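You operate a simulated robot arm through the tools that you are given. There is no shell and no other tool. Be economical: measure what you need, move in short steps, check, and stop when the job is done.

Carry out the task below with a simulated robot arm. There is one attempt and no reset: what you move stays moved.

## Task
Toast the brown slice from the rack on mark 2.
Fine: use the slot by the kettle; let it pop and stop steaming, then stand it back in its groove.
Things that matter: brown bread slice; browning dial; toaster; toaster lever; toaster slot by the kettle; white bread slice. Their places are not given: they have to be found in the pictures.

It is judged by the outcome, as a careful person would: the job done as asked, and still so three seconds after it is handed in. It fails if anything else is knocked over, pushed out of place, dropped, spilled or broken.

## Robot
A 7-joint arm with a two-finger parallel gripper, fixed in place. Base frame: the origin is at the foot of the arm, x ahead of it, y to its left, z up; the work surface is at about z = 0.833. Readings come in m, degrees, newtons and seconds.
With the tool pointing down near the work surface it reaches from about 0.3 to 0.7 m from the base axis. Its first joint turns from -66.0 to 66.0 degrees. Payload 1.57 kg.
The tool frame sits at the grasp point between the pads (the TCP): z along the fingers, y along the line on which they close. The tips reach 0.03 m beyond it. Largest opening 0.11 m; finger width 0.024, thickness 0.012; the body of the gripper, 0.048 by 0.112 m, starts 0.078 m behind the TCP.
Orientation is that of the tool frame in the base frame, as a unit quaternion [w, x, y, z]. With the fingers straight down and closing along the base's y, the tool's x points along the base's -x, its y along +y and its z along -z.

## Interface
- The arm moves only by the tool jog_arm. Its argument "deltas" is a list of rows, each a list of 6 numbers: the shift along the tool's x, y, z in m, then the turn, a rotation vector about the tool's x, y, z in rad. In form: [[tx, ty, tz, wx, wy, wz], ...]. A call has 1 to 12 rows; each row shifts and turns the commanded pose from where the row before left it, along the tool's axes as they then stand. "gripper" is the finger opening in m, from 0 to 0.11, set as the call begins (left out, the last holds). A row lasts 0.2 s, in which the tool goes at most 0.05 m and 8.6 degrees; a call with a longer step from one row to the next is refused whole, and so is a gripper value outside its range. Where a pose cannot be reached the arm comes as near as it can. A force on the tool above 40 N (or 10 N above the force at the start of the call, whichever is more), or a blocked arm, ends the call early, and 0.2 s more pass. The fingers move at their own pace (about 0.108 m/s each) and stop on an object; they squeeze with about 32 N. The grip force told is the motor's: it shows also when the fingers shut on nothing. Time passes only in rows, and 0.2 s behind the last, so rows that do not move let the fingers close. It gives the time, the measured TCP pose, the force on the tool (base axes), the opening and the grip force at its end, in the units of the frame above (readings bear some noise), with the torque about the TCP (base axes, N m) and any sound that the robot's microphone picked up.
- Cameras (640 x 400 px; columns grow to the right, rows downward): "scene" is fixed at [0.163, -0.3907, 1.4368]; the picture's right is [0.82, -0.57, 0.00], its down [-0.23, -0.32, -0.92] and it looks along [0.53, 0.75, -0.40] (base axes); focal length 320 px, centre (320, 200). "wrist" rides on the gripper at [0.07, 0.016, -0.141] in the tool frame; the picture's right is [-0.23, 0.97, 0.00], its down [-0.86, -0.20, -0.48] and it looks along [-0.47, -0.11, 0.88] (tool axes); focal length 222 px, centre (320, 200).
- capture(camera): a new picture of that camera. The clock stands still meanwhile.
- pixel_to_xyz(camera, pixels): for up to 12 pixels [column, row] of the newest picture of that camera ("zoom" is the newest enlarged one), the place [x, y, z] in the base frame of the surface seen there, good to about 0.002 m, but the place of the scene camera against the robot may be out by one fixed shift of up to 0.018 m in any direction. The clock stands still meanwhile.
- inspect(camera, box): a new picture of the part [left, top, right, bottom] of that camera's present view, enlarged. The clock stands still meanwhile.
- job_done(): hands the job in; it is judged then, once.

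Keep the steps short. Do not move on a guess: measure, check each grasp and each placing, and mend mistakes. In all there are 80 turns and 38 pictures (those below and enlarged ones count). Leave the gripper open and the arm clear of the work at the hand-in unless told otherwise, and finish with a single line.

The tools are called after "Request:" by a JSON object that holds its "name" and its "arguments". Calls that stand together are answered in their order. jog_arm: Moves the arm, as the interface text tells. Its arguments: {"type":"object","properties":{"deltas":{"type":"array","items":{"type":"array","items":{"type":"number"}}},"gripper":{"type":"number"}},"required":["deltas"]} The other tools are called the same way: capture (camera) takes a picture; pixel_to_xyz (camera, pixels) gives the place of the surface under pixels of a picture; inspect (camera, box) takes an enlarged picture of a part of a camera's view; job_done () hands the job in.

At the start:

```text
time: 0.0
tcp_pos: [0.3528, 0.0795, 1.2841]
tcp_rot: [0.0, 0.0, 1.0, 0.001]
contact_force: [0.8, -1.1, -0.2]
moment: [0.0, 0.0, -0.01]
finger_gap: 0.1098
grasp_force: 0.0
```

scene: 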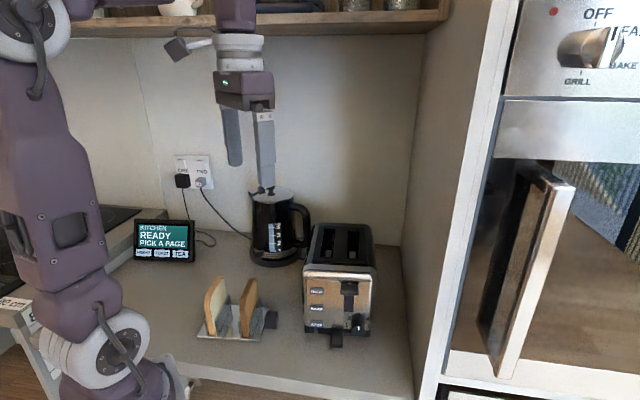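
wrist: 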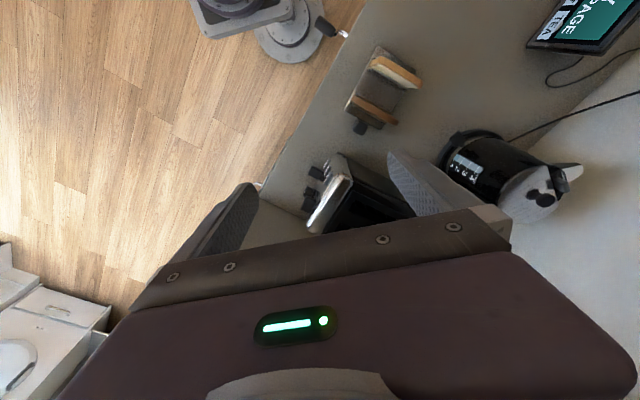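

I see the rack with two slices around (230,310) and the toaster around (340,285) in the scene picture. I'll enlarge both.

Request:
{"name": "inspect", "arguments": {"camera": "scene", "box": [290, 210, 390, 360]}}

Request:
{"name": "inspect", "arguments": {"camera": "scene", "box": [180, 260, 290, 350]}}

```text
2.67 times, centred on (340, 285) of scene
```

zoom: 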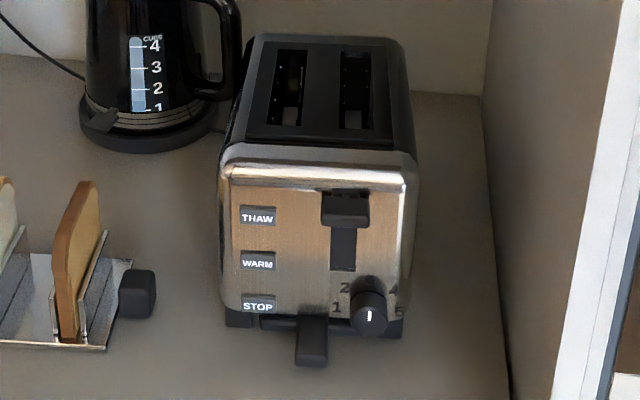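

```text
4.44 times, centred on (235, 305) of scene
```

zoom: 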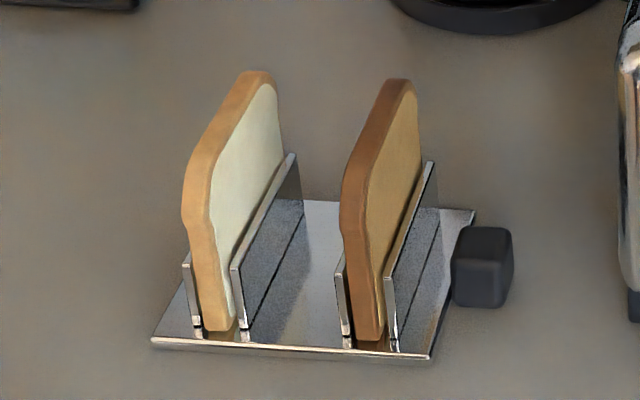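

The right slice has the brown face; the left is white. The slot nearer the kettle is the left one in the picture. I'll measure the rack now and zoom onto the dial.

Request:
{"name": "pixel_to_xyz", "arguments": {"camera": "zoom", "pixels": [[398, 82], [412, 95], [350, 170], [362, 178], [345, 210], [368, 330], [393, 180], [433, 170], [388, 300], [340, 290], [265, 75], [205, 165]]}}

Request:
{"name": "inspect", "arguments": {"camera": "scene", "box": [335, 275, 375, 340]}}

```text
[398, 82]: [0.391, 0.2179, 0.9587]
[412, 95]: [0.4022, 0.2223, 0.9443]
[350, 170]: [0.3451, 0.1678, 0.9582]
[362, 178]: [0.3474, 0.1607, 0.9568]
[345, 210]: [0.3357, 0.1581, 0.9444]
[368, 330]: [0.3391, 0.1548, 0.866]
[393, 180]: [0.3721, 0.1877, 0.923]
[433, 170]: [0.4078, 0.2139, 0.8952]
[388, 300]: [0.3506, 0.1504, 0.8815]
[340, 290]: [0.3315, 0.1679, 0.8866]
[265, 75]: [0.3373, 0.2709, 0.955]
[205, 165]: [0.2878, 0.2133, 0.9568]
```

```text
6.15 times, centred on (355, 308) of scene
```

zoom: 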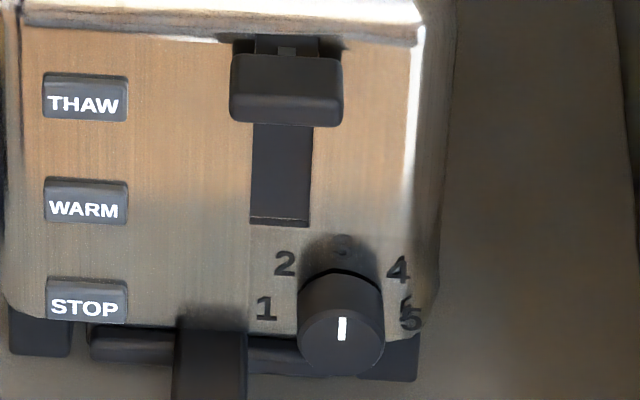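

The dial's white mark seems to point straight up, at 3. I'll measure the numbers, knob, lever.

Request:
{"name": "pixel_to_xyz", "arguments": {"camera": "zoom", "pixels": [[265, 309], [285, 264], [342, 248], [398, 268], [406, 306], [341, 345], [342, 320], [342, 337], [285, 90], [285, 65], [240, 110], [335, 115]]}}

Request:
{"name": "inspect", "arguments": {"camera": "scene", "box": [345, 305, 373, 340]}}

```text
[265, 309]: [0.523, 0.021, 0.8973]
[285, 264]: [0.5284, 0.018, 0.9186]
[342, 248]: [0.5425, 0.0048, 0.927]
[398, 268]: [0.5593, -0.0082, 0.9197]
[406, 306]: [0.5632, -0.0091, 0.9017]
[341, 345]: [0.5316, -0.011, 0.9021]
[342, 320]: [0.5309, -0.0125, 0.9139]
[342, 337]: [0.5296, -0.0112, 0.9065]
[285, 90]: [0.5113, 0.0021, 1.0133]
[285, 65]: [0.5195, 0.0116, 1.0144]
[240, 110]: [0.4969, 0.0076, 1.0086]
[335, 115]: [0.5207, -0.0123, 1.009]
```

```text
11.43 times, centred on (359, 322) of scene
```

zoom: 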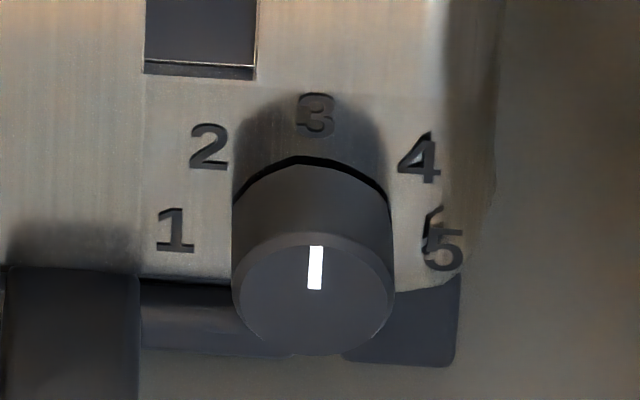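

Mark points at 3; numbers are about 45° apart. Now a wrist view enlarged, to compare against scene coordinates.

Request:
{"name": "inspect", "arguments": {"camera": "wrist", "box": [290, 40, 450, 240]}}

Request:
{"name": "pixel_to_xyz", "arguments": {"camera": "scene", "pixels": [[320, 228], [347, 230], [312, 252], [343, 256], [366, 228], [372, 266], [304, 269], [330, 240], [353, 242], [269, 312], [236, 308]]}}

```text
2.00 times, centred on (370, 140) of wrist
```

zoom: 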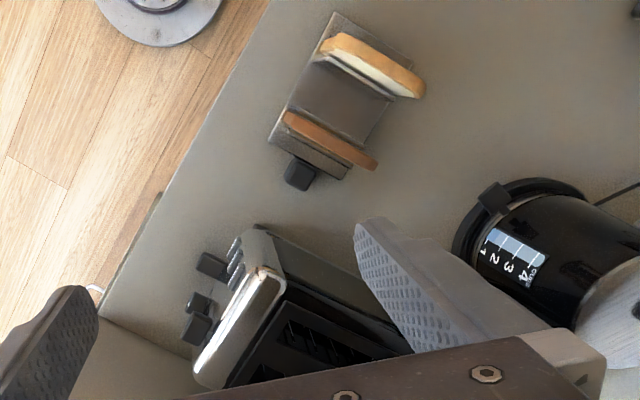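

```text
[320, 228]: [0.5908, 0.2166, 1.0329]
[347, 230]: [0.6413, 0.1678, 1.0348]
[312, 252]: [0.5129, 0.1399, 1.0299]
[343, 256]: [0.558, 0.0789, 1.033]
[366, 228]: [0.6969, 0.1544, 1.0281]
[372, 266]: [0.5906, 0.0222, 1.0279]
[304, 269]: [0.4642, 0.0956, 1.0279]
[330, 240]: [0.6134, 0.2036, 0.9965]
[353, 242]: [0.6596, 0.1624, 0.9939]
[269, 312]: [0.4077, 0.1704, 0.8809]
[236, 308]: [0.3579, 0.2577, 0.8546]
```

Measure the same items in the wrist view: brown slice top edge, rack corners, handle cube, toaster front edge.

Request:
{"name": "pixel_to_xyz", "arguments": {"camera": "zoom", "pixels": [[288, 117], [300, 125], [330, 145], [350, 158], [374, 163], [300, 165], [336, 40], [418, 90], [205, 375], [268, 275], [290, 340], [336, 178]]}}

Request:
{"name": "inspect", "arguments": {"camera": "scene", "box": [300, 215, 380, 265]}}

```text
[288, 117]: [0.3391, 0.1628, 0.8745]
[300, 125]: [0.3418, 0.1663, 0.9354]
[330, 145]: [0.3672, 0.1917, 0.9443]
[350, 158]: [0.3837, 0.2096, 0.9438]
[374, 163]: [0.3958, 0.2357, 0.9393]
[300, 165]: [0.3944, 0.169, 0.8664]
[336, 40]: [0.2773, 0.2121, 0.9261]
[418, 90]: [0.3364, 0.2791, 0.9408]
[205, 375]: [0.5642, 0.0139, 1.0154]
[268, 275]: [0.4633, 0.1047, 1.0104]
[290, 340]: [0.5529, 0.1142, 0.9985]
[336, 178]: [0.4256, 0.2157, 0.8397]
```

```text
8.00 times, centred on (340, 240) of scene
```

zoom: 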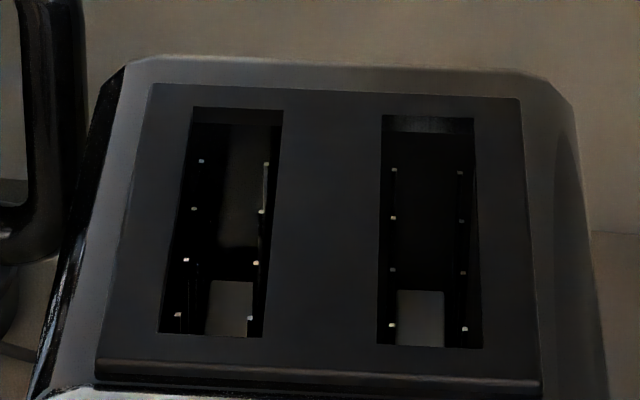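

Scene z reads about 0.014 too high. Measure the slot edges.

Request:
{"name": "pixel_to_xyz", "arguments": {"camera": "zoom", "pixels": [[186, 105], [290, 110], [150, 335], [270, 342], [376, 112], [480, 117], [370, 348], [490, 352], [240, 310], [228, 180]]}}

```text
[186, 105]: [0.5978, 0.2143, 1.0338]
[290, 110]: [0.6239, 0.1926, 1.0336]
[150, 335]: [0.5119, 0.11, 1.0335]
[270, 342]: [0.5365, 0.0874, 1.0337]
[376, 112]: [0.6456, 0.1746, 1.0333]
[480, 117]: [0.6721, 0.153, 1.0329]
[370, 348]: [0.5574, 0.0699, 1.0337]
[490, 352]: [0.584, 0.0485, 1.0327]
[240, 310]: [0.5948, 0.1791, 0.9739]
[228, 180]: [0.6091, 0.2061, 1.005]
```

Turn the tool 50° so the fingers close across the slices, and move above the brown slice at z≈1.10 for a close wrist view.

Request:
{"name": "jog_arm", "arguments": {"deltas": [[0, 0, 0, 0, 0, -0.1454], [0, 0, 0, 0, 0, -0.1454], [0, 0, 0, 0, 0, -0.1454], [0, 0, 0, 0, 0, -0.1454], [0, 0, 0, 0, 0, -0.1454], [0, 0, 0, 0, 0, -0.1454], [-0.0189, 0.0119, 0.0368, 0, 0, 0], [-0.0189, 0.0119, 0.0368, 0, 0, 0], [-0.0189, 0.0119, 0.0368, 0, 0, 0], [-0.0189, 0.0119, 0.0368, 0, 0, 0], [-0.0189, 0.0119, 0.0368, 0, 0, 0]], "gripper": 0.11}}

Request:
{"name": "capture", "arguments": {"camera": "wrist"}}

```text
time: 2.4
tcp_pos: [0.3663, 0.1905, 1.0996]
tcp_rot: [0.0, -0.422, 0.906, 0.0]
contact_force: [0.1, 0.2, 0.8]
moment: [-0.01, -0.01, -0.03]
finger_gap: 0.11
grasp_force: 0.0
```

```text
29 pictures are left
```

wrist: 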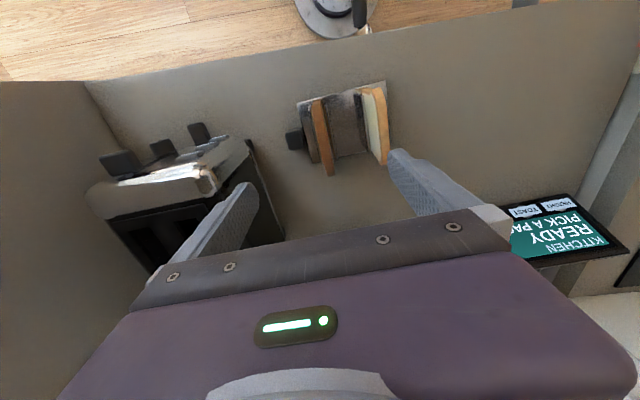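

Now close. Enlarge the rack and also the toaster in this view.

Request:
{"name": "inspect", "arguments": {"camera": "wrist", "box": [270, 70, 410, 190]}}

Request:
{"name": "pixel_to_xyz", "arguments": {"camera": "zoom", "pixels": [[197, 165], [208, 220], [222, 350], [250, 340], [240, 260], [215, 135], [380, 90], [470, 330], [490, 310], [110, 130], [290, 310], [160, 120]]}}

Request:
{"name": "pixel_to_xyz", "arguments": {"camera": "wrist", "pixels": [[119, 181], [203, 171], [160, 190], [118, 222], [130, 212], [120, 165], [162, 150], [200, 133], [215, 176], [90, 190], [148, 265], [190, 225]]}}

```text
3.33 times, centred on (340, 130) of wrist
```

zoom: 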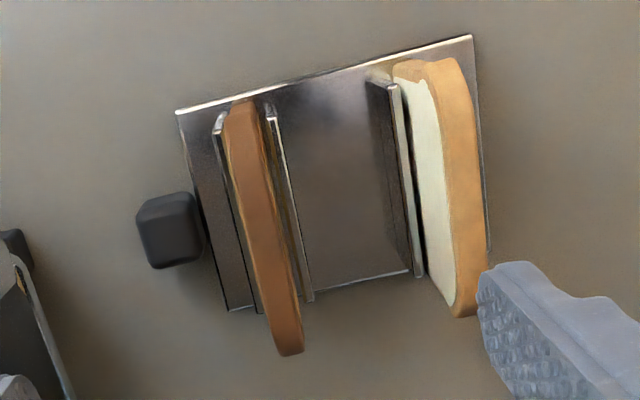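

```text
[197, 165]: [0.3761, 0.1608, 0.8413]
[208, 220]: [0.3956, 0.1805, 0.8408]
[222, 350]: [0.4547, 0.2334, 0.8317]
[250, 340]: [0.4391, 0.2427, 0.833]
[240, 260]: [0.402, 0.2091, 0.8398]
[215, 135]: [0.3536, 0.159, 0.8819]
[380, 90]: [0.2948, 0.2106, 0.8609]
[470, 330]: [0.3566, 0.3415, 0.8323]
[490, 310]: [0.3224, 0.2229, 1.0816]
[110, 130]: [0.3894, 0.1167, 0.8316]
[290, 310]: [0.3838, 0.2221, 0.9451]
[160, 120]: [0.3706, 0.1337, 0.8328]
```

```text
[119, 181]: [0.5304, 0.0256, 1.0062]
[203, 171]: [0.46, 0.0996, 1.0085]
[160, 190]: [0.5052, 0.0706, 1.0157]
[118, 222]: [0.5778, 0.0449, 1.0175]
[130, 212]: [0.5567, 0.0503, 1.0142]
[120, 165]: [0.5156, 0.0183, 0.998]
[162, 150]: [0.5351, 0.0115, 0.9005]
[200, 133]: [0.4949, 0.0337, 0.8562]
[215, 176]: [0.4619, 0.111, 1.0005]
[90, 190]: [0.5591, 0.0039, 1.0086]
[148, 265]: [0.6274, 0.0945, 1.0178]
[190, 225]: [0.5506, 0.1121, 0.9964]
```

Now measure the slice properly in the zoomed picture: its left and right edges along the top, and its rack plates.

Request:
{"name": "pixel_to_xyz", "arguments": {"camera": "zoom", "pixels": [[238, 160], [256, 160], [251, 220], [270, 220], [264, 280], [284, 280], [276, 335], [296, 335], [243, 112], [220, 120], [272, 118], [177, 112]]}}

Request:
{"name": "pixel_to_xyz", "arguments": {"camera": "zoom", "pixels": [[472, 37], [489, 250], [230, 310], [300, 298], [443, 75], [470, 300], [412, 275], [170, 210], [393, 85], [310, 297], [285, 352], [415, 270]]}}

```text
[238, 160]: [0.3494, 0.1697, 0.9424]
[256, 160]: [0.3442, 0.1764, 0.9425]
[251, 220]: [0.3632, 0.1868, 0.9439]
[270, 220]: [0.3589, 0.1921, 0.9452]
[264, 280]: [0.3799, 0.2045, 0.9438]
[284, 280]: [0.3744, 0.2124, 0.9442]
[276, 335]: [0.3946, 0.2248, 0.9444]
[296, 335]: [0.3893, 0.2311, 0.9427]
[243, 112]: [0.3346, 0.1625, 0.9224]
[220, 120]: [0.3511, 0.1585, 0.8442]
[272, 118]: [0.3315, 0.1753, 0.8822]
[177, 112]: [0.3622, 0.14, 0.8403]
```

```text
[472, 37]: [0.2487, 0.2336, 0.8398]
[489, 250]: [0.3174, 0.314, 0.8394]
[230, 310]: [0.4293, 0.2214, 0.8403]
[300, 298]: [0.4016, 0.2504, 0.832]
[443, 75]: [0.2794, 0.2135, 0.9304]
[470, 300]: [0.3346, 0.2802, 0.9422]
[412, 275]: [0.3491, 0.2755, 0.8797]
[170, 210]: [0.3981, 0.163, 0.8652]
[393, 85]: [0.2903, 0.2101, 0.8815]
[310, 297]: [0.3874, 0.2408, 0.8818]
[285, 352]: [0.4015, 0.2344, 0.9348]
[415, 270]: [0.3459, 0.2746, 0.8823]
```

The brown slice's midline centre is about (0.368, 0.199), top z 0.9445, angle 50.5°, rack plate tops z 0.882. Now move in front of the toaster, staying high, and tilt the hand toward the dial.

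Request:
{"name": "jog_arm", "arguments": {"deltas": [[0.0277, -0.0359, 0, 0, 0, 0], [0.0277, -0.0359, 0, 0, 0, 0], [0.0277, -0.0359, 0, 0, 0, 0], [0.0277, -0.0359, 0, 0, 0, 0], [0.0277, -0.0359, 0, 0, 0, 0], [0.0277, -0.0359, 0, 0, 0, 0], [0.0277, -0.0359, 0, 0, 0, 0], [0, 0, 0, 0, -0.131, 0], [0, 0, 0, 0, -0.131, 0], [0, 0, 0, 0, -0.131, 0], [0, 0, 0, 0, -0.131, 0], [0, 0, 0, 0, -0.131, 0]]}}

Request:
{"name": "capture", "arguments": {"camera": "wrist"}}

```text
time: 5.0
tcp_pos: [0.4346, -0.119, 1.1007]
tcp_rot: [0.294, -0.4, 0.858, 0.135]
contact_force: [0.4, 0.5, -0.3]
moment: [-0.01, -0.04, 0.02]
finger_gap: 0.1101
grasp_force: 0.1
```

```text
27 pictures are left
```

wrist: 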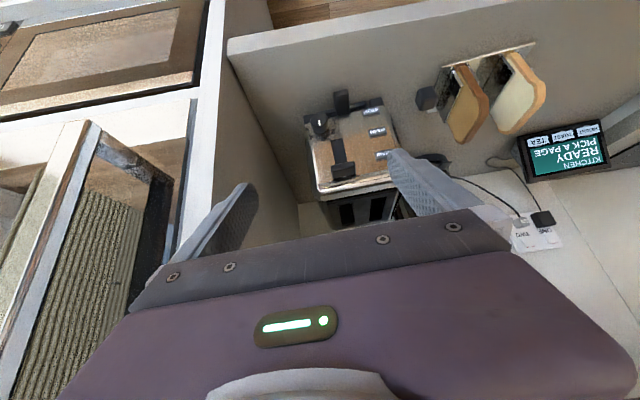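

Good view of the panel (upside down). Enlarge it.

Request:
{"name": "inspect", "arguments": {"camera": "wrist", "box": [295, 80, 405, 230]}}

```text
2.67 times, centred on (350, 155) of wrist
```

zoom: 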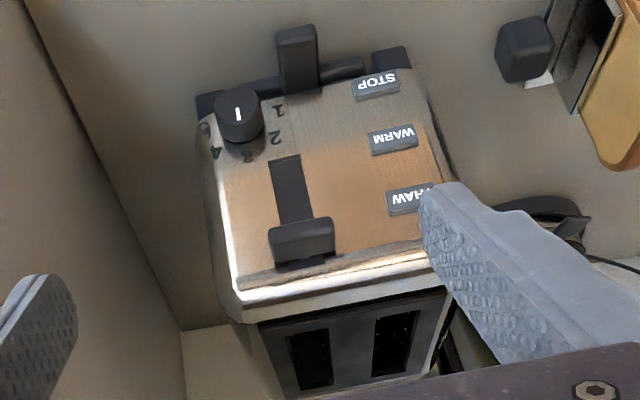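

Request:
{"name": "pixel_to_xyz", "arguments": {"camera": "zoom", "pixels": [[238, 112], [237, 96], [239, 122], [219, 108], [257, 108], [277, 111], [274, 138], [245, 155], [215, 153], [300, 100], [255, 180], [390, 175]]}}

Request:
{"name": "pixel_to_xyz", "arguments": {"camera": "zoom", "pixels": [[272, 255], [332, 245], [300, 228], [272, 235], [330, 225], [300, 243], [292, 332], [330, 330], [290, 160], [240, 288], [415, 248], [375, 316]]}}

```text
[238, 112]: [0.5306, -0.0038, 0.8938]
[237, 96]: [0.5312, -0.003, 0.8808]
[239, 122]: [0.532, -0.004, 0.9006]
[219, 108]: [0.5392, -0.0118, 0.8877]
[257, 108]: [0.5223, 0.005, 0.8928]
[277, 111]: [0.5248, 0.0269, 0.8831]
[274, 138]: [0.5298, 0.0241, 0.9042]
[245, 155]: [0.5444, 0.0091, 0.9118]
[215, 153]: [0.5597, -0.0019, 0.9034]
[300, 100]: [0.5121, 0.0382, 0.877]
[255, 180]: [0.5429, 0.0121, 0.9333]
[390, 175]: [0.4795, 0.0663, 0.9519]
```

```text
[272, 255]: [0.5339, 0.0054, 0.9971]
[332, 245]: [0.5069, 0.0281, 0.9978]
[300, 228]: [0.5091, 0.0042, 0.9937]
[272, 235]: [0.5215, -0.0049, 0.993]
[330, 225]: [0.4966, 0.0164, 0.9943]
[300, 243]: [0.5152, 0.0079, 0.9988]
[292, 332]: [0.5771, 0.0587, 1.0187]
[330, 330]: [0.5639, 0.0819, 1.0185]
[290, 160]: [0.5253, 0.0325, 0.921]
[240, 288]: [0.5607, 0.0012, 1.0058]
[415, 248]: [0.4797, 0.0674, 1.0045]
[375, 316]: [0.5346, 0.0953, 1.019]
```

The dial axis is at about r=.412 (z .884), its face 20 mm out from the panel. Next: tilt to 45°, move to a standoff before the dial, pre-turn 22.5° clockwise, opening 0.06.

Request:
{"name": "jog_arm", "arguments": {"deltas": [[0, 0, 0, 0, -0.131, 0], [0.0194, -0.0003, 0.0376, 0, 0, 0], [0.0194, -0.0003, 0.0376, 0, 0, 0], [0.0194, -0.0003, 0.0376, 0, 0, 0], [0.0194, -0.0003, 0.0376, 0, 0, 0], [0.0194, -0.0003, 0.0376, 0, 0, 0], [0.0001, -0.002, 0.0001, -0.0926, 0, 0.0926], [0.0001, -0.002, 0.0001, -0.0926, 0, 0.0926], [0.0001, -0.002, 0.0001, -0.0926, 0, 0.0926]], "gripper": 0.06}}

Request:
{"name": "capture", "arguments": {"camera": "wrist"}}

```text
time: 7.0
tcp_pos: [0.4828, -0.0748, 0.8972]
tcp_rot: [0.263, -0.316, 0.852, 0.323]
contact_force: [0.4, 0.0, -0.8]
moment: [0.01, 0.01, 0.0]
finger_gap: 0.06
grasp_force: 0.0
```

```text
25 pictures are left
```

wrist: 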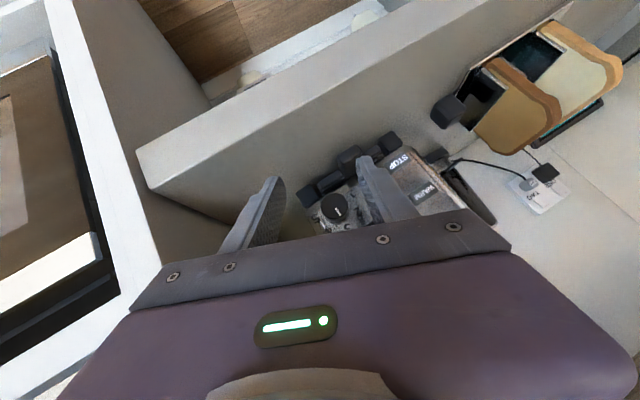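

The knob lies between the fingers. Move forward 72 mm along the knob axis.

Request:
{"name": "jog_arm", "arguments": {"deltas": [[-0.0171, 0.0005, 0.0171, 0, 0, 0], [-0.0171, 0.0005, 0.0171, 0, 0, 0], [-0.0171, 0.0005, 0.0171, 0, 0, 0]]}}

Request:
{"name": "inspect", "arguments": {"camera": "wrist", "box": [220, 110, 460, 260]}}

```text
time: 7.8
tcp_pos: [0.5279, -0.0182, 0.8977]
tcp_rot: [0.263, -0.315, 0.853, 0.322]
contact_force: [-0.4, 0.0, 0.1]
moment: [0.01, 0.0, -0.01]
finger_gap: 0.0601
grasp_force: 0.1
```

```text
2.67 times, centred on (340, 185) of wrist
```

zoom: 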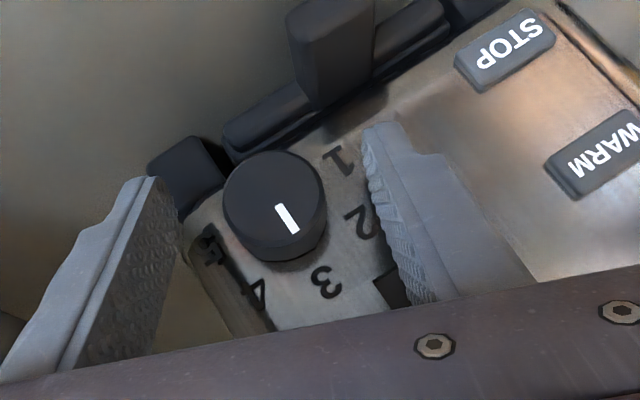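

Contact-free, knob centred and mark clearly at 3. Close the fingers on the knob.

Request:
{"name": "jog_arm", "arguments": {"deltas": [[0, 0, 0, 0, 0, 0], [0, 0, 0, 0, 0, 0], [0, 0, 0, 0, 0, 0]], "gripper": 0.02}}

```text
time: 8.6
tcp_pos: [0.526, -0.0165, 0.8978]
tcp_rot: [0.264, -0.315, 0.852, 0.324]
contact_force: [-7.3, 7.0, 2.9]
moment: [0.1, 0.09, -0.06]
finger_gap: 0.0301
grasp_force: 32.2
```

Held at 0.030 m. Relieve the small side force, then turn 45° counter-clockwise about the knob axis.

Request:
{"name": "jog_arm", "arguments": {"deltas": [[0, 0.0025, 0, 0, 0, 0], [0.0001, 0.002, 0.0001, 0.0926, 0, -0.0926], [0.0001, 0.002, 0.0001, 0.0926, 0, -0.0926], [0.0001, 0.002, 0.0001, 0.0926, 0, -0.0926], [0.0001, 0.002, 0.0001, 0.0926, 0, -0.0926], [0.0001, 0.002, 0.0001, 0.0926, 0, -0.0926], [0.0001, 0.002, 0.0001, 0.0926, 0, -0.0926]]}}

Request:
{"name": "inspect", "arguments": {"camera": "wrist", "box": [220, 110, 460, 260]}}

```text
time: 10.2
tcp_pos: [0.5166, -0.0093, 0.8984]
tcp_rot: [0.417, -0.45, 0.79, -0.005]
contact_force: [-2.8, -12.0, 1.6]
moment: [0.17, -0.3, -0.76]
finger_gap: 0.0308
grasp_force: 32.1
```

```text
2.67 times, centred on (340, 185) of wrist
```

zoom: 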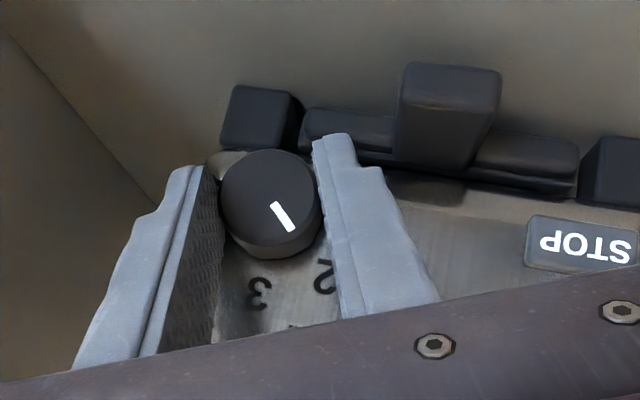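

Hand turned the full 45°. Open the fingers and back off 3 cm to check the mark.

Request:
{"name": "jog_arm", "arguments": {"deltas": [[0, 0, 0, 0, 0, 0], [0, 0, 0, 0, 0, 0], [0.0177, 0, -0.0177, 0, 0, 0], [0.0177, 0, -0.0177, 0, 0, 0]], "gripper": 0.06}}

Request:
{"name": "inspect", "arguments": {"camera": "wrist", "box": [260, 110, 420, 230]}}

```text
time: 11.2
tcp_pos: [0.4851, -0.0475, 0.8989]
tcp_rot: [0.417, -0.45, 0.79, -0.005]
contact_force: [0.5, 0.3, 0.4]
moment: [-0.04, 0.0, 0.02]
finger_gap: 0.0599
grasp_force: 0.1
```

```text
3.33 times, centred on (340, 170) of wrist
```

zoom: 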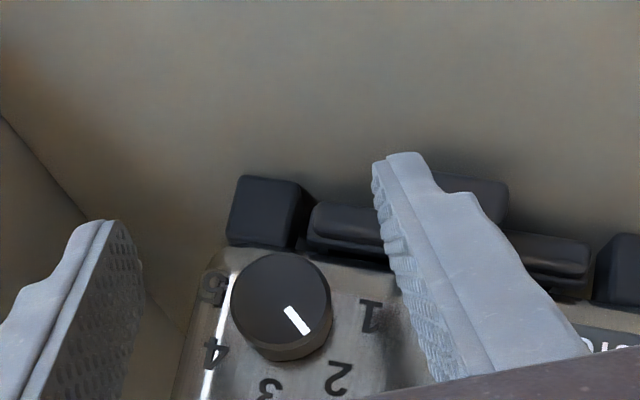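

The mark looks at 2; check it by measuring the mark's ends.

Request:
{"name": "pixel_to_xyz", "arguments": {"camera": "zoom", "pixels": [[287, 309], [307, 332], [281, 300], [245, 285], [318, 300], [278, 258]]}}

Request:
{"name": "inspect", "arguments": {"camera": "scene", "box": [335, 275, 385, 345]}}

```text
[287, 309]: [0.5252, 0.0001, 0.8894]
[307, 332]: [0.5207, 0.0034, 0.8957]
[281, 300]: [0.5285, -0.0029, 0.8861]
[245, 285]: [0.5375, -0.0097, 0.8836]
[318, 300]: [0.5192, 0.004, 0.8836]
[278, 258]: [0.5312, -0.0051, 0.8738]
```

```text
5.71 times, centred on (360, 310) of scene
```

zoom: 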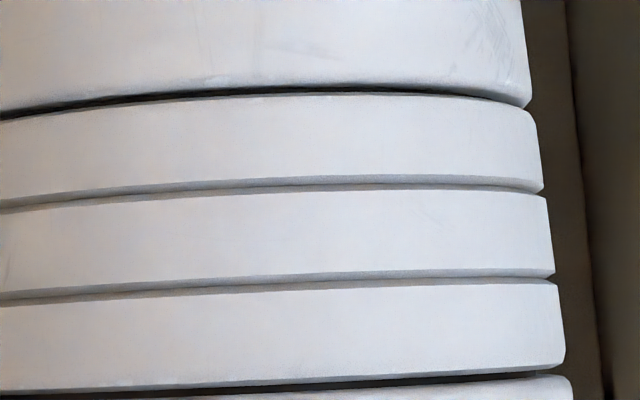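

The mark is at 2 (≈45°). Back off, untwist, rise and untilt.

Request:
{"name": "jog_arm", "arguments": {"deltas": [[0.035, 0, -0.035, 0, 0, 0], [0, 0, 0, -0.0926, 0, 0.0926], [0, 0, 0, -0.0926, 0, 0.0926], [0, 0, 0, -0.0926, 0, 0.0926], [-0.0318, 0, -0.0318, 0, 0, 0], [-0.0318, 0, -0.0318, 0, 0, 0], [-0.0318, 0, -0.0318, 0, 0, 0], [-0.0318, 0, -0.0318, 0, 0, 0], [0, 0, 0, 0, 0.131, 0], [0, 0, 0, 0, 0.131, 0], [0, 0, 0, 0, 0.131, 0], [0, 0, 0, 0, 0.131, 0]]}}

```text
time: 13.8
tcp_pos: [0.4535, -0.0854, 1.0793]
tcp_rot: [0.117, -0.419, 0.899, 0.054]
contact_force: [-0.1, -1.1, 0.1]
moment: [-0.01, -0.04, 0.0]
finger_gap: 0.0602
grasp_force: 0.1
```

Straighten the tool fully and move above the brown slice at z≈1.08.

Request:
{"name": "jog_arm", "arguments": {"deltas": [[0, 0, 0, 0, 0.131, 0], [0, 0, 0, 0, 0.131, 0], [-0.0233, 0.0355, 0, 0, 0, 0], [-0.0233, 0.0355, 0, 0, 0, 0], [-0.0233, 0.0355, 0, 0, 0, 0], [-0.0233, 0.0355, 0, 0, 0, 0], [-0.0233, 0.0355, 0, 0, 0, 0], [-0.0233, 0.0355, 0, 0, 0, 0], [-0.0233, 0.0355, 0, 0, 0, 0]], "gripper": 0.05}}

```text
time: 15.8
tcp_pos: [0.376, 0.1994, 1.0708]
tcp_rot: [-0.001, -0.423, 0.906, 0.003]
contact_force: [0.0, 0.1, 0.3]
moment: [0.01, -0.01, 0.02]
finger_gap: 0.0501
grasp_force: 0.0
out of reach, approached as far as the arm can: row 8, 9
```

Slightly short of the target at this height. Lower 6 cm and see whether the position recovers.

Request:
{"name": "jog_arm", "arguments": {"deltas": [[0, 0, 0.03, 0, 0, 0], [0, 0, 0.03, 0, 0, 0], [0, 0, 0, 0, 0, 0]]}}

Request:
{"name": "capture", "arguments": {"camera": "wrist"}}

```text
time: 16.6
tcp_pos: [0.3749, 0.1986, 1.0102]
tcp_rot: [0.0, -0.423, 0.906, 0.0]
contact_force: [0.1, 0.2, -0.1]
moment: [0.01, 0.01, -0.02]
finger_gap: 0.0499
grasp_force: 0.0
```

```text
20 pictures are left
```

wrist: 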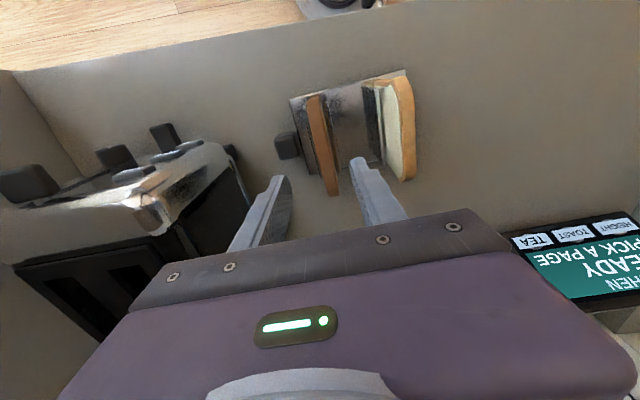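

Shift 5 mm sideways onto the slice's midline, then descend to z≈0.9525 (pads overlapping the top 22 mm).

Request:
{"name": "jog_arm", "arguments": {"deltas": [[0.004, 0.0047, 0, 0, 0, 0], [0, 0, 0.02, 0, 0, 0], [0, 0, 0.02, 0, 0, 0], [0, 0, 0.0177, 0, 0, 0], [0, 0, 0, 0, 0, 0]]}}

Request:
{"name": "inspect", "arguments": {"camera": "wrist", "box": [220, 60, 460, 250]}}

```text
time: 17.8
tcp_pos: [0.3721, 0.2001, 0.9532]
tcp_rot: [0.0, -0.423, 0.906, 0.0]
contact_force: [-0.3, 0.8, -1.0]
moment: [0.03, 0.0, -0.01]
finger_gap: 0.0504
grasp_force: 0.0
```

```text
2.11 times, centred on (340, 155) of wrist
```

zoom: 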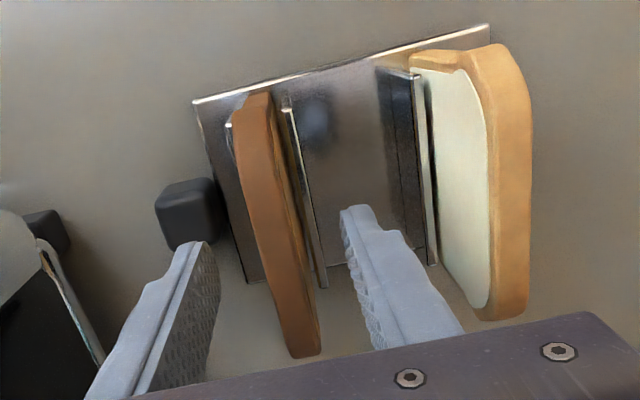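

Centred about the slice. Close to grip.

Request:
{"name": "jog_arm", "arguments": {"deltas": [[0, 0.0012, 0, 0, 0, 0], [0, 0, 0, 0, 0, 0], [0, 0, 0, 0, 0, 0], [0, 0, 0, 0, 0, 0]], "gripper": 0.004}}

```text
time: 18.8
tcp_pos: [0.3696, 0.2004, 0.9524]
tcp_rot: [0.0, -0.423, 0.906, 0.0]
contact_force: [0.1, -0.3, 0.8]
moment: [0.0, 0.0, 0.02]
finger_gap: 0.0122
grasp_force: 14.0
```

Gripped at 12.2 mm. Lift straight up 10 cm.

Request:
{"name": "jog_arm", "arguments": {"deltas": [[0, 0, -0.02, 0, 0, 0], [0, 0, -0.03, 0, 0, 0], [0, 0, -0.03, 0, 0, 0], [0, 0, -0.02, 0, 0, 0]]}}

Request:
{"name": "capture", "arguments": {"camera": "scene"}}

```text
time: 19.8
tcp_pos: [0.3687, 0.2007, 1.0538]
tcp_rot: [0.0, -0.422, 0.906, 0.0]
contact_force: [0.2, -0.8, 0.0]
moment: [0.0, 0.0, 0.0]
finger_gap: 0.0121
grasp_force: 14.2
```

```text
18 pictures are left
```

scene: 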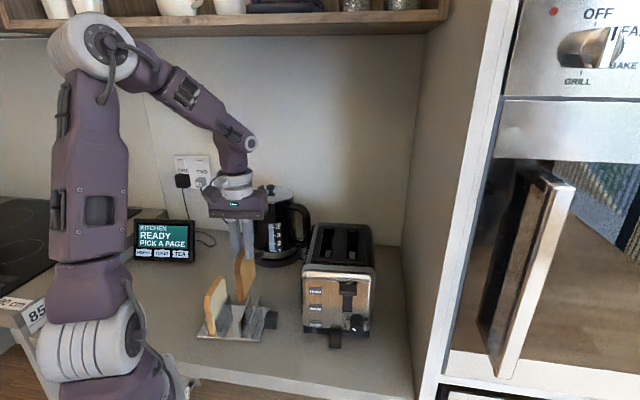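

Slice is out cleanly. Rise to 1.17 while easing 5 cm outward; measure the kettle for clearance too.

Request:
{"name": "pixel_to_xyz", "arguments": {"camera": "scene", "pixels": [[276, 190], [300, 208], [307, 220], [270, 250], [290, 205]]}}

Request:
{"name": "jog_arm", "arguments": {"deltas": [[-0.0107, -0.0128, -0.04, 0, 0, 0], [-0.0107, -0.0128, -0.04, 0, 0, 0], [-0.0107, -0.0128, -0.04, 0, 0, 0]]}}

```text
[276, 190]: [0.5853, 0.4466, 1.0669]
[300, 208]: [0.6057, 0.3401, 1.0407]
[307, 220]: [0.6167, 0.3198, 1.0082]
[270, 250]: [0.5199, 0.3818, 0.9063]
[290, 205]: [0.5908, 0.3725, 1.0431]
```

```text
time: 20.6
tcp_pos: [0.4226, 0.2015, 1.1704]
tcp_rot: [0.0, -0.423, 0.906, -0.001]
contact_force: [0.1, -0.6, -0.7]
moment: [-0.01, -0.03, 0.0]
finger_gap: 0.0122
grasp_force: 13.5
out of reach, approached as far as the arm can: row 1
```

Kettle is well clear. Move over the kettle-side slot centre (0.570, 0.158) at z 1.17.

Request:
{"name": "jog_arm", "arguments": {"deltas": [[-0.0155, -0.0352, 0, 0, 0, 0], [-0.0155, -0.0352, 0, 0, 0, 0], [-0.0155, -0.0352, 0, 0, 0, 0], [-0.0155, -0.0352, 0, 0, 0, 0], [0, 0, 0, 0, 0, 0]]}}

Request:
{"name": "capture", "arguments": {"camera": "wrist"}}

Request:
{"name": "inspect", "arguments": {"camera": "scene", "box": [280, 160, 400, 280]}}

```text
time: 21.8
tcp_pos: [0.5713, 0.1589, 1.1704]
tcp_rot: [0.0, -0.423, 0.906, 0.0]
contact_force: [-0.4, -0.3, -0.3]
moment: [-0.01, 0.01, 0.0]
finger_gap: 0.0123
grasp_force: 13.8
```

```text
17 pictures are left
```

wrist: 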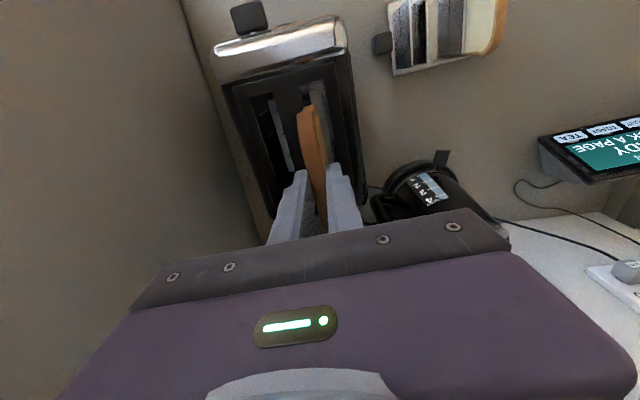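

```text
3.33 times, centred on (340, 220) of scene
```

zoom: 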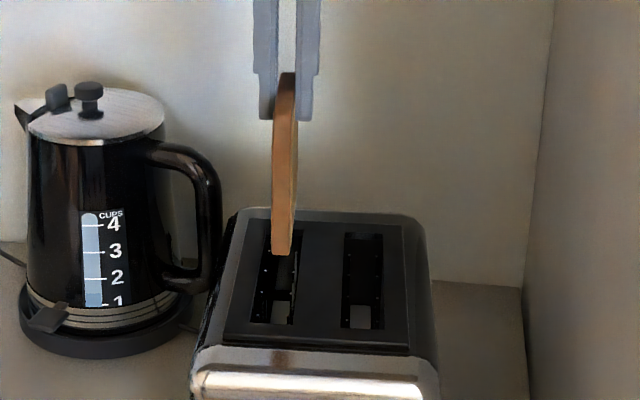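

Check alignment with a row of points across the kettle-side slot front, in the wrist view.

Request:
{"name": "inspect", "arguments": {"camera": "wrist", "box": [230, 60, 370, 180]}}

```text
3.33 times, centred on (300, 120) of wrist
```

zoom: 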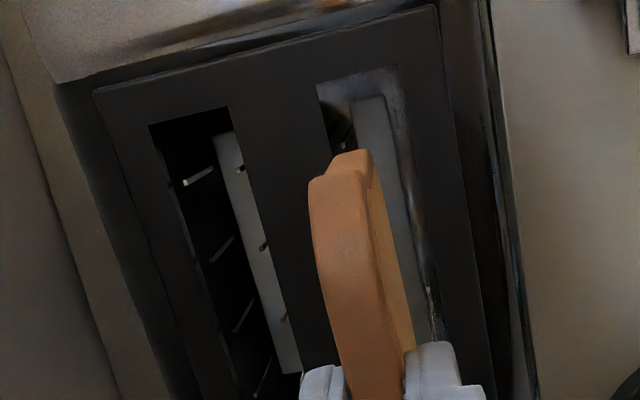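

Request:
{"name": "pixel_to_xyz", "arguments": {"camera": "zoom", "pixels": [[310, 88], [404, 66], [315, 120], [412, 120], [440, 300], [325, 172], [355, 155], [146, 125], [235, 105], [380, 130], [345, 200], [444, 330]]}}

```text
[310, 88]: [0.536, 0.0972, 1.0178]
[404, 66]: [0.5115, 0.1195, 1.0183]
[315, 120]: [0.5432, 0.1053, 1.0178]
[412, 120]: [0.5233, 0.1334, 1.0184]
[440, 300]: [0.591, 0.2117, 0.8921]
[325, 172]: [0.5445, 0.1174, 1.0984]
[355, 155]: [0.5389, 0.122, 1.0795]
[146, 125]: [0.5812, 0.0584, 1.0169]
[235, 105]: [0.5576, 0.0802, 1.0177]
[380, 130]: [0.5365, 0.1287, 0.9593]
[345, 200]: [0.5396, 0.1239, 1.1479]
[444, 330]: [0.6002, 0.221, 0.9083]
```

Slot centre is at r≈.334, slice at ≈.337. Shift 3 mm and lower until the slice bottom is 2–3 cm inside the slot.

Request:
{"name": "jog_arm", "arguments": {"deltas": [[0.001, 0.003, 0, 0, 0, 0], [0, 0, 0.025, 0, 0, 0], [0, 0, 0.02, 0, 0, 0], [0, 0, 0.015, 0, 0, 0], [0, 0, 0.01, 0, 0, 0], [0, 0, 0, 0, 0, 0]]}}

Request:
{"name": "inspect", "arguments": {"camera": "scene", "box": [290, 170, 390, 280]}}

```text
time: 23.2
tcp_pos: [0.568, 0.1566, 1.1019]
tcp_rot: [0.0, -0.423, 0.906, 0.0]
contact_force: [0.5, -0.5, -1.1]
moment: [-0.02, 0.01, -0.01]
finger_gap: 0.0121
grasp_force: 14.6
```

```text
3.64 times, centred on (340, 225) of scene
```

zoom: 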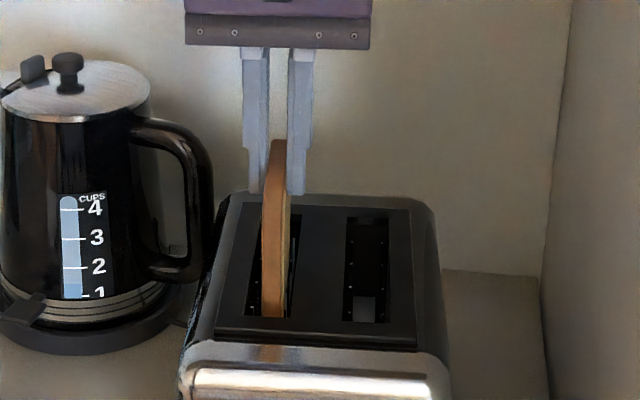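

In the slot without contact. Lower slowly and watch the force.

Request:
{"name": "jog_arm", "arguments": {"deltas": [[0, 0.0015, 0.008, 0, 0, 0], [0, 0, 0.008, 0, 0, 0], [0, 0, 0.008, 0, 0, 0], [0, 0, 0, 0, 0, 0]]}}

```text
time: 24.2
tcp_pos: [0.5673, 0.1597, 1.0776]
tcp_rot: [0.0, -0.423, 0.906, 0.0]
contact_force: [-0.2, 0.6, -0.3]
moment: [0.0, 0.0, 0.04]
finger_gap: 0.0122
grasp_force: 14.1
```

Request:
{"name": "jog_arm", "arguments": {"deltas": [[0, 0, 0.006, 0, 0, 0], [0, 0, 0.006, 0, 0, 0], [0, 0, 0.005, 0, 0, 0], [0, 0, 0, 0, 0, 0]]}}

```text
time: 25.2
tcp_pos: [0.5665, 0.1597, 1.0594]
tcp_rot: [0.0, -0.423, 0.906, -0.001]
contact_force: [1.4, 0.5, 2.0]
moment: [0.0, -0.03, 0.02]
finger_gap: 0.0119
grasp_force: 13.9
```

Request:
{"name": "jog_arm", "arguments": {"deltas": [[0, 0, 0.004, 0, 0, 0], [0, 0, 0.002, 0, 0, 0], [0, 0, 0, 0, 0, 0]]}}

Request:
{"name": "inspect", "arguments": {"camera": "scene", "box": [290, 190, 390, 280]}}

```text
time: 26.0
tcp_pos: [0.5663, 0.1601, 1.0543]
tcp_rot: [0.0, -0.423, 0.906, 0.0]
contact_force: [-0.9, -1.1, 0.5]
moment: [0.0, 0.01, 0.01]
finger_gap: 0.012
grasp_force: 13.8
```

```text
4.44 times, centred on (340, 235) of scene
```

zoom: 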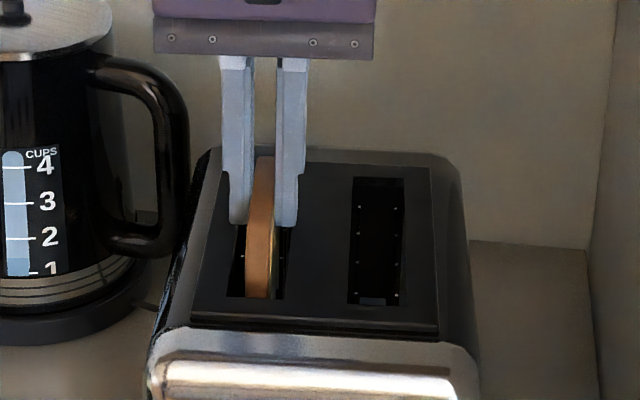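

The tips are 6 mm above the toaster top; the carriage seems to be under the slice. Release gently and look.

Request:
{"name": "jog_arm", "arguments": {"deltas": [[0, 0, 0, 0, 0, 0], [0, 0, 0, 0, 0, 0], [0, 0, 0, 0, 0, 0]], "gripper": 0.04}}

Request:
{"name": "inspect", "arguments": {"camera": "scene", "box": [290, 190, 390, 350]}}

```text
time: 26.8
tcp_pos: [0.5665, 0.1603, 1.0544]
tcp_rot: [0.0, -0.422, 0.907, 0.0]
contact_force: [1.2, 0.2, -0.3]
moment: [0.0, -0.02, -0.01]
finger_gap: 0.04
grasp_force: 0.2
```

```text
2.50 times, centred on (340, 270) of scene
```

zoom: 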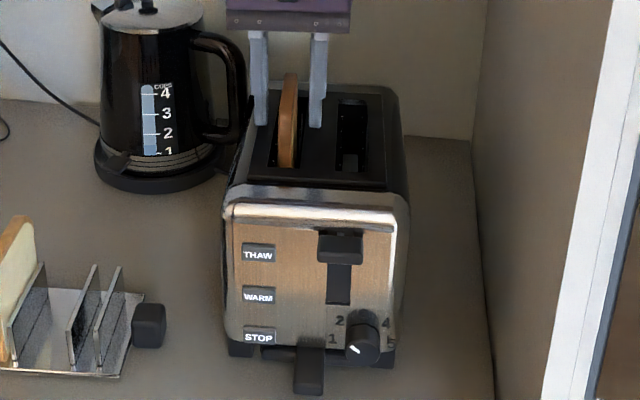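

Slice stands in the kettle-side slot, dial at 2, lever up. Rise clear.

Request:
{"name": "jog_arm", "arguments": {"deltas": [[0, 0, -0.048, 0, 0, 0], [0, 0, -0.048, 0, 0, 0], [0.0379, -0.0137, 0, 0, 0, 0]]}}

Request:
{"name": "jog_arm", "arguments": {"deltas": [[0.0379, -0.0137, 0, 0, 0, 0], [0.0379, -0.0137, 0, 0, 0, 0], [0.0379, -0.0137, 0, 0, 0, 0], [0, 0, 0.045, 0, 0, 0], [0, 0, 0.045, 0, 0, 0], [0, 0, 0, 0, 0, 0]], "gripper": 0.0}}

Request:
{"name": "inspect", "arguments": {"camera": "scene", "box": [290, 190, 390, 350]}}

```text
time: 27.6
tcp_pos: [0.5535, 0.1201, 1.1494]
tcp_rot: [0.0, -0.422, 0.907, 0.0]
contact_force: [-0.3, 0.2, 0.8]
moment: [0.01, 0.0, 0.04]
finger_gap: 0.0401
grasp_force: 0.2
```

```text
time: 29.0
tcp_pos: [0.5128, 0.0094, 1.0602]
tcp_rot: [0.0, -0.423, 0.906, 0.0]
contact_force: [0.1, -0.4, 0.4]
moment: [-0.04, 0.01, -0.01]
finger_gap: 0.0002
grasp_force: 21.6
```

```text
2.50 times, centred on (340, 270) of scene
```

zoom: 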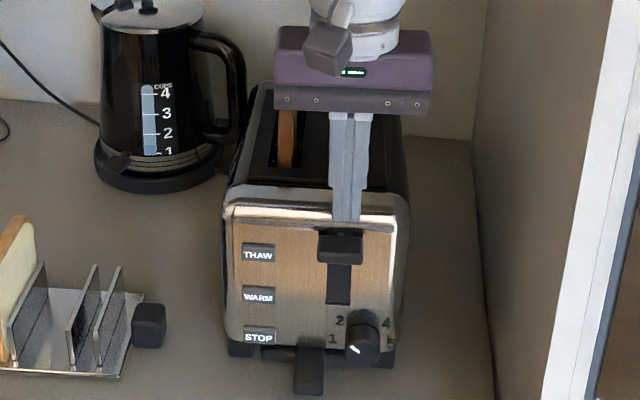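

The fingertips sit right above the lever. Press down in small steps.

Request:
{"name": "jog_arm", "arguments": {"deltas": [[0, 0, 0.03, 0, 0, 0], [0, 0, 0.012, 0, 0, 0], [0, 0, 0.012, 0, 0, 0], [0, 0, 0.012, 0, 0, 0], [0, 0, 0.012, 0, 0, 0], [0, 0, 0.01, 0, 0, 0]]}}

```text
time: 30.4
tcp_pos: [0.5114, 0.0087, 0.972]
tcp_rot: [0.0, -0.422, 0.906, 0.0]
contact_force: [-0.1, -0.5, -0.1]
moment: [-0.01, 0.02, -0.03]
finger_gap: 0.0
grasp_force: 21.1
```

Request:
{"name": "inspect", "arguments": {"camera": "scene", "box": [290, 190, 390, 350]}}

```text
2.50 times, centred on (340, 270) of scene
```

zoom: 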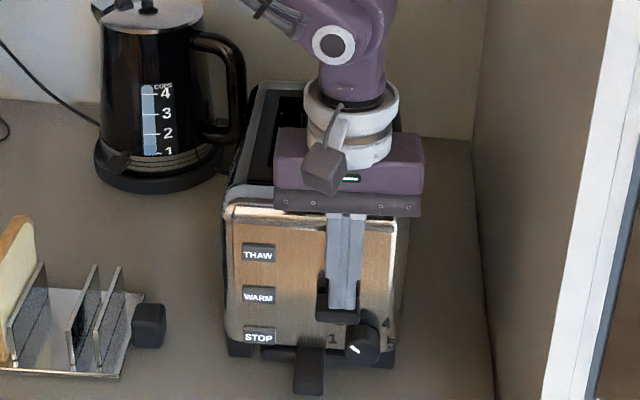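

Lever is going down with the fingers. Press further until it stops or clicks.

Request:
{"name": "jog_arm", "arguments": {"deltas": [[0, 0, 0.005, 0, 0, 0], [0, 0, 0.004, 0, 0, 0], [0, 0, 0.004, 0, 0, 0], [0, 0, 0, 0, 0, 0]]}}

```text
time: 31.1
tcp_pos: [0.5115, 0.0079, 0.9648]
tcp_rot: [0.002, -0.422, 0.907, 0.001]
contact_force: [-11.1, 1.9, 28.4]
moment: [0.09, 0.41, 0.04]
finger_gap: 0.0
grasp_force: 21.7
stopped in row 3: the force on the tool passed its limit at 50 N (the readings are from after the stop); the commanded pose is now the measured one
```

Bottomed out. Raise a little and see whether it latched.

Request:
{"name": "jog_arm", "arguments": {"deltas": [[0, 0, -0.01, 0, 0, 0], [0, 0, -0.03, 0, 0, 0], [0.02, 0, -0.03, 0, 0, 0], [0.03, 0, -0.03, 0, 0, 0]]}}

Request:
{"name": "inspect", "arguments": {"camera": "scene", "box": [290, 190, 390, 350]}}

```text
time: 32.1
tcp_pos: [0.4786, -0.0297, 1.0641]
tcp_rot: [0.002, -0.423, 0.906, 0.0]
contact_force: [-0.1, -0.9, 0.6]
moment: [0.0, 0.01, -0.02]
finger_gap: 0.0001
grasp_force: 21.5
```

```text
2.50 times, centred on (340, 270) of scene
```

zoom: 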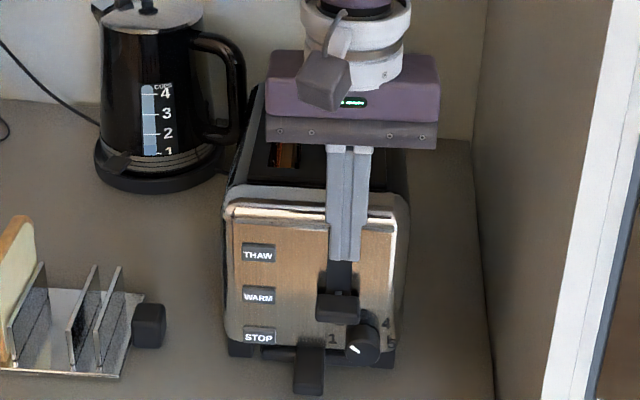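

Lever latched, slot glows, slice is down. Move to a waiting pose clear of the toaster and wait for the pop.

Request:
{"name": "jog_arm", "arguments": {"deltas": [[0, 0, -0.045, 0, 0, 0], [0, 0, -0.045, 0, 0, 0], [-0.0143, 0.0218, -0.01, 0, 0, 0], [-0.0143, 0.0218, -0.01, 0, 0, 0], [-0.0143, 0.0218, -0.01, 0, 0, 0], [-0.0143, 0.0218, -0.01, 0, 0, 0], [0, 0, 0, 0, 0, 0], [0, 0, 0, 0, 0, 0], [0, 0, 0, 0, 0, 0], [0, 0, 0, 0, 0, 0], [0, 0, 0, 0, 0, 0], [0, 0, 0, 0, 0, 0]], "gripper": 0.04}}

Request:
{"name": "jog_arm", "arguments": {"deltas": [[0, 0, 0, 0, 0, 0], [0, 0, 0, 0, 0, 0], [0, 0, 0, 0, 0, 0], [0, 0, 0, 0, 0, 0], [0, 0, 0, 0, 0, 0], [0, 0, 0, 0, 0, 0], [0, 0, 0, 0, 0, 0], [0, 0, 0, 0, 0, 0], [0, 0, 0, 0, 0, 0], [0, 0, 0, 0, 0, 0], [0, 0, 0, 0, 0, 0], [0, 0, 0, 0, 0, 0]]}}

Request:
{"name": "jog_arm", "arguments": {"deltas": [[0, 0, 0, 0, 0, 0], [0, 0, 0, 0, 0, 0], [0, 0, 0, 0, 0, 0], [0, 0, 0, 0, 0, 0], [0, 0, 0, 0, 0, 0], [0, 0, 0, 0, 0, 0], [0, 0, 0, 0, 0, 0], [0, 0, 0, 0, 0, 0], [0, 0, 0, 0, 0, 0], [0, 0, 0, 0, 0, 0], [0, 0, 0, 0, 0, 0], [0, 0, 0, 0, 0, 0]]}}

Request:
{"name": "jog_arm", "arguments": {"deltas": [[0, 0, 0, 0, 0, 0], [0, 0, 0, 0, 0, 0], [0, 0, 0, 0, 0, 0], [0, 0, 0, 0, 0, 0], [0, 0, 0, 0, 0, 0], [0, 0, 0, 0, 0, 0], [0, 0, 0, 0, 0, 0], [0, 0, 0, 0, 0, 0], [0, 0, 0, 0, 0, 0], [0, 0, 0, 0, 0, 0], [0, 0, 0, 0, 0, 0], [0, 0, 0, 0, 0, 0]]}}

```text
time: 34.7
tcp_pos: [0.4495, 0.0686, 1.1934]
tcp_rot: [0.002, -0.423, 0.906, 0.001]
contact_force: [0.8, -1.4, -0.7]
moment: [0.0, 0.0, -0.02]
finger_gap: 0.04
grasp_force: 0.0
```

```text
time: 37.3
tcp_pos: [0.4491, 0.0684, 1.1925]
tcp_rot: [0.002, -0.423, 0.906, 0.0]
contact_force: [-0.1, 0.0, -0.2]
moment: [-0.02, 0.03, 0.02]
finger_gap: 0.04
grasp_force: 0.1
```

```text
time: 39.9
tcp_pos: [0.4494, 0.0693, 1.1926]
tcp_rot: [0.002, -0.423, 0.906, 0.001]
contact_force: [0.6, -0.4, 0.7]
moment: [0.02, 0.04, 0.01]
finger_gap: 0.0399
grasp_force: 0.1
```

```text
time: 42.5
tcp_pos: [0.449, 0.0693, 1.1933]
tcp_rot: [0.002, -0.422, 0.907, 0.0]
contact_force: [-0.1, -0.3, 0.5]
moment: [0.0, 0.0, 0.04]
finger_gap: 0.0402
grasp_force: 0.0
```

No pop yet; keep waiting.

Request:
{"name": "jog_arm", "arguments": {"deltas": [[0, 0, 0, 0, 0, 0], [0, 0, 0, 0, 0, 0], [0, 0, 0, 0, 0, 0], [0, 0, 0, 0, 0, 0], [0, 0, 0, 0, 0, 0], [0, 0, 0, 0, 0, 0], [0, 0, 0, 0, 0, 0], [0, 0, 0, 0, 0, 0], [0, 0, 0, 0, 0, 0], [0, 0, 0, 0, 0, 0], [0, 0, 0, 0, 0, 0], [0, 0, 0, 0, 0, 0]]}}

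Request:
{"name": "jog_arm", "arguments": {"deltas": [[0, 0, 0, 0, 0, 0], [0, 0, 0, 0, 0, 0], [0, 0, 0, 0, 0, 0], [0, 0, 0, 0, 0, 0], [0, 0, 0, 0, 0, 0], [0, 0, 0, 0, 0, 0], [0, 0, 0, 0, 0, 0], [0, 0, 0, 0, 0, 0], [0, 0, 0, 0, 0, 0], [0, 0, 0, 0, 0, 0], [0, 0, 0, 0, 0, 0], [0, 0, 0, 0, 0, 0]]}}

Request:
{"name": "jog_arm", "arguments": {"deltas": [[0, 0, 0, 0, 0, 0], [0, 0, 0, 0, 0, 0], [0, 0, 0, 0, 0, 0], [0, 0, 0, 0, 0, 0], [0, 0, 0, 0, 0, 0], [0, 0, 0, 0, 0, 0], [0, 0, 0, 0, 0, 0], [0, 0, 0, 0, 0, 0], [0, 0, 0, 0, 0, 0], [0, 0, 0, 0, 0, 0], [0, 0, 0, 0, 0, 0], [0, 0, 0, 0, 0, 0]]}}

Request:
{"name": "jog_arm", "arguments": {"deltas": [[0, 0, 0, 0, 0, 0], [0, 0, 0, 0, 0, 0], [0, 0, 0, 0, 0, 0], [0, 0, 0, 0, 0, 0], [0, 0, 0, 0, 0, 0], [0, 0, 0, 0, 0, 0], [0, 0, 0, 0, 0, 0], [0, 0, 0, 0, 0, 0], [0, 0, 0, 0, 0, 0], [0, 0, 0, 0, 0, 0], [0, 0, 0, 0, 0, 0], [0, 0, 0, 0, 0, 0]]}}

```text
time: 45.1
tcp_pos: [0.4494, 0.0684, 1.1937]
tcp_rot: [0.002, -0.422, 0.907, 0.001]
contact_force: [-0.2, -0.2, 0.1]
moment: [0.01, 0.0, 0.01]
finger_gap: 0.04
grasp_force: 0.1
```

```text
time: 47.7
tcp_pos: [0.4503, 0.0685, 1.194]
tcp_rot: [0.002, -0.422, 0.907, 0.001]
contact_force: [0.1, 0.7, 1.0]
moment: [-0.02, -0.02, -0.04]
finger_gap: 0.0402
grasp_force: 0.0
```

```text
time: 50.3
tcp_pos: [0.4494, 0.0697, 1.1926]
tcp_rot: [0.002, -0.423, 0.906, 0.0]
contact_force: [0.4, 0.0, 0.0]
moment: [0.01, 0.01, -0.01]
finger_gap: 0.0402
grasp_force: 0.0
```

```text
time: 52.9
tcp_pos: [0.4508, 0.069, 1.193]
tcp_rot: [0.002, -0.422, 0.906, 0.001]
contact_force: [0.1, 0.0, -0.1]
moment: [-0.01, 0.0, 0.04]
finger_gap: 0.0402
grasp_force: 0.0
```

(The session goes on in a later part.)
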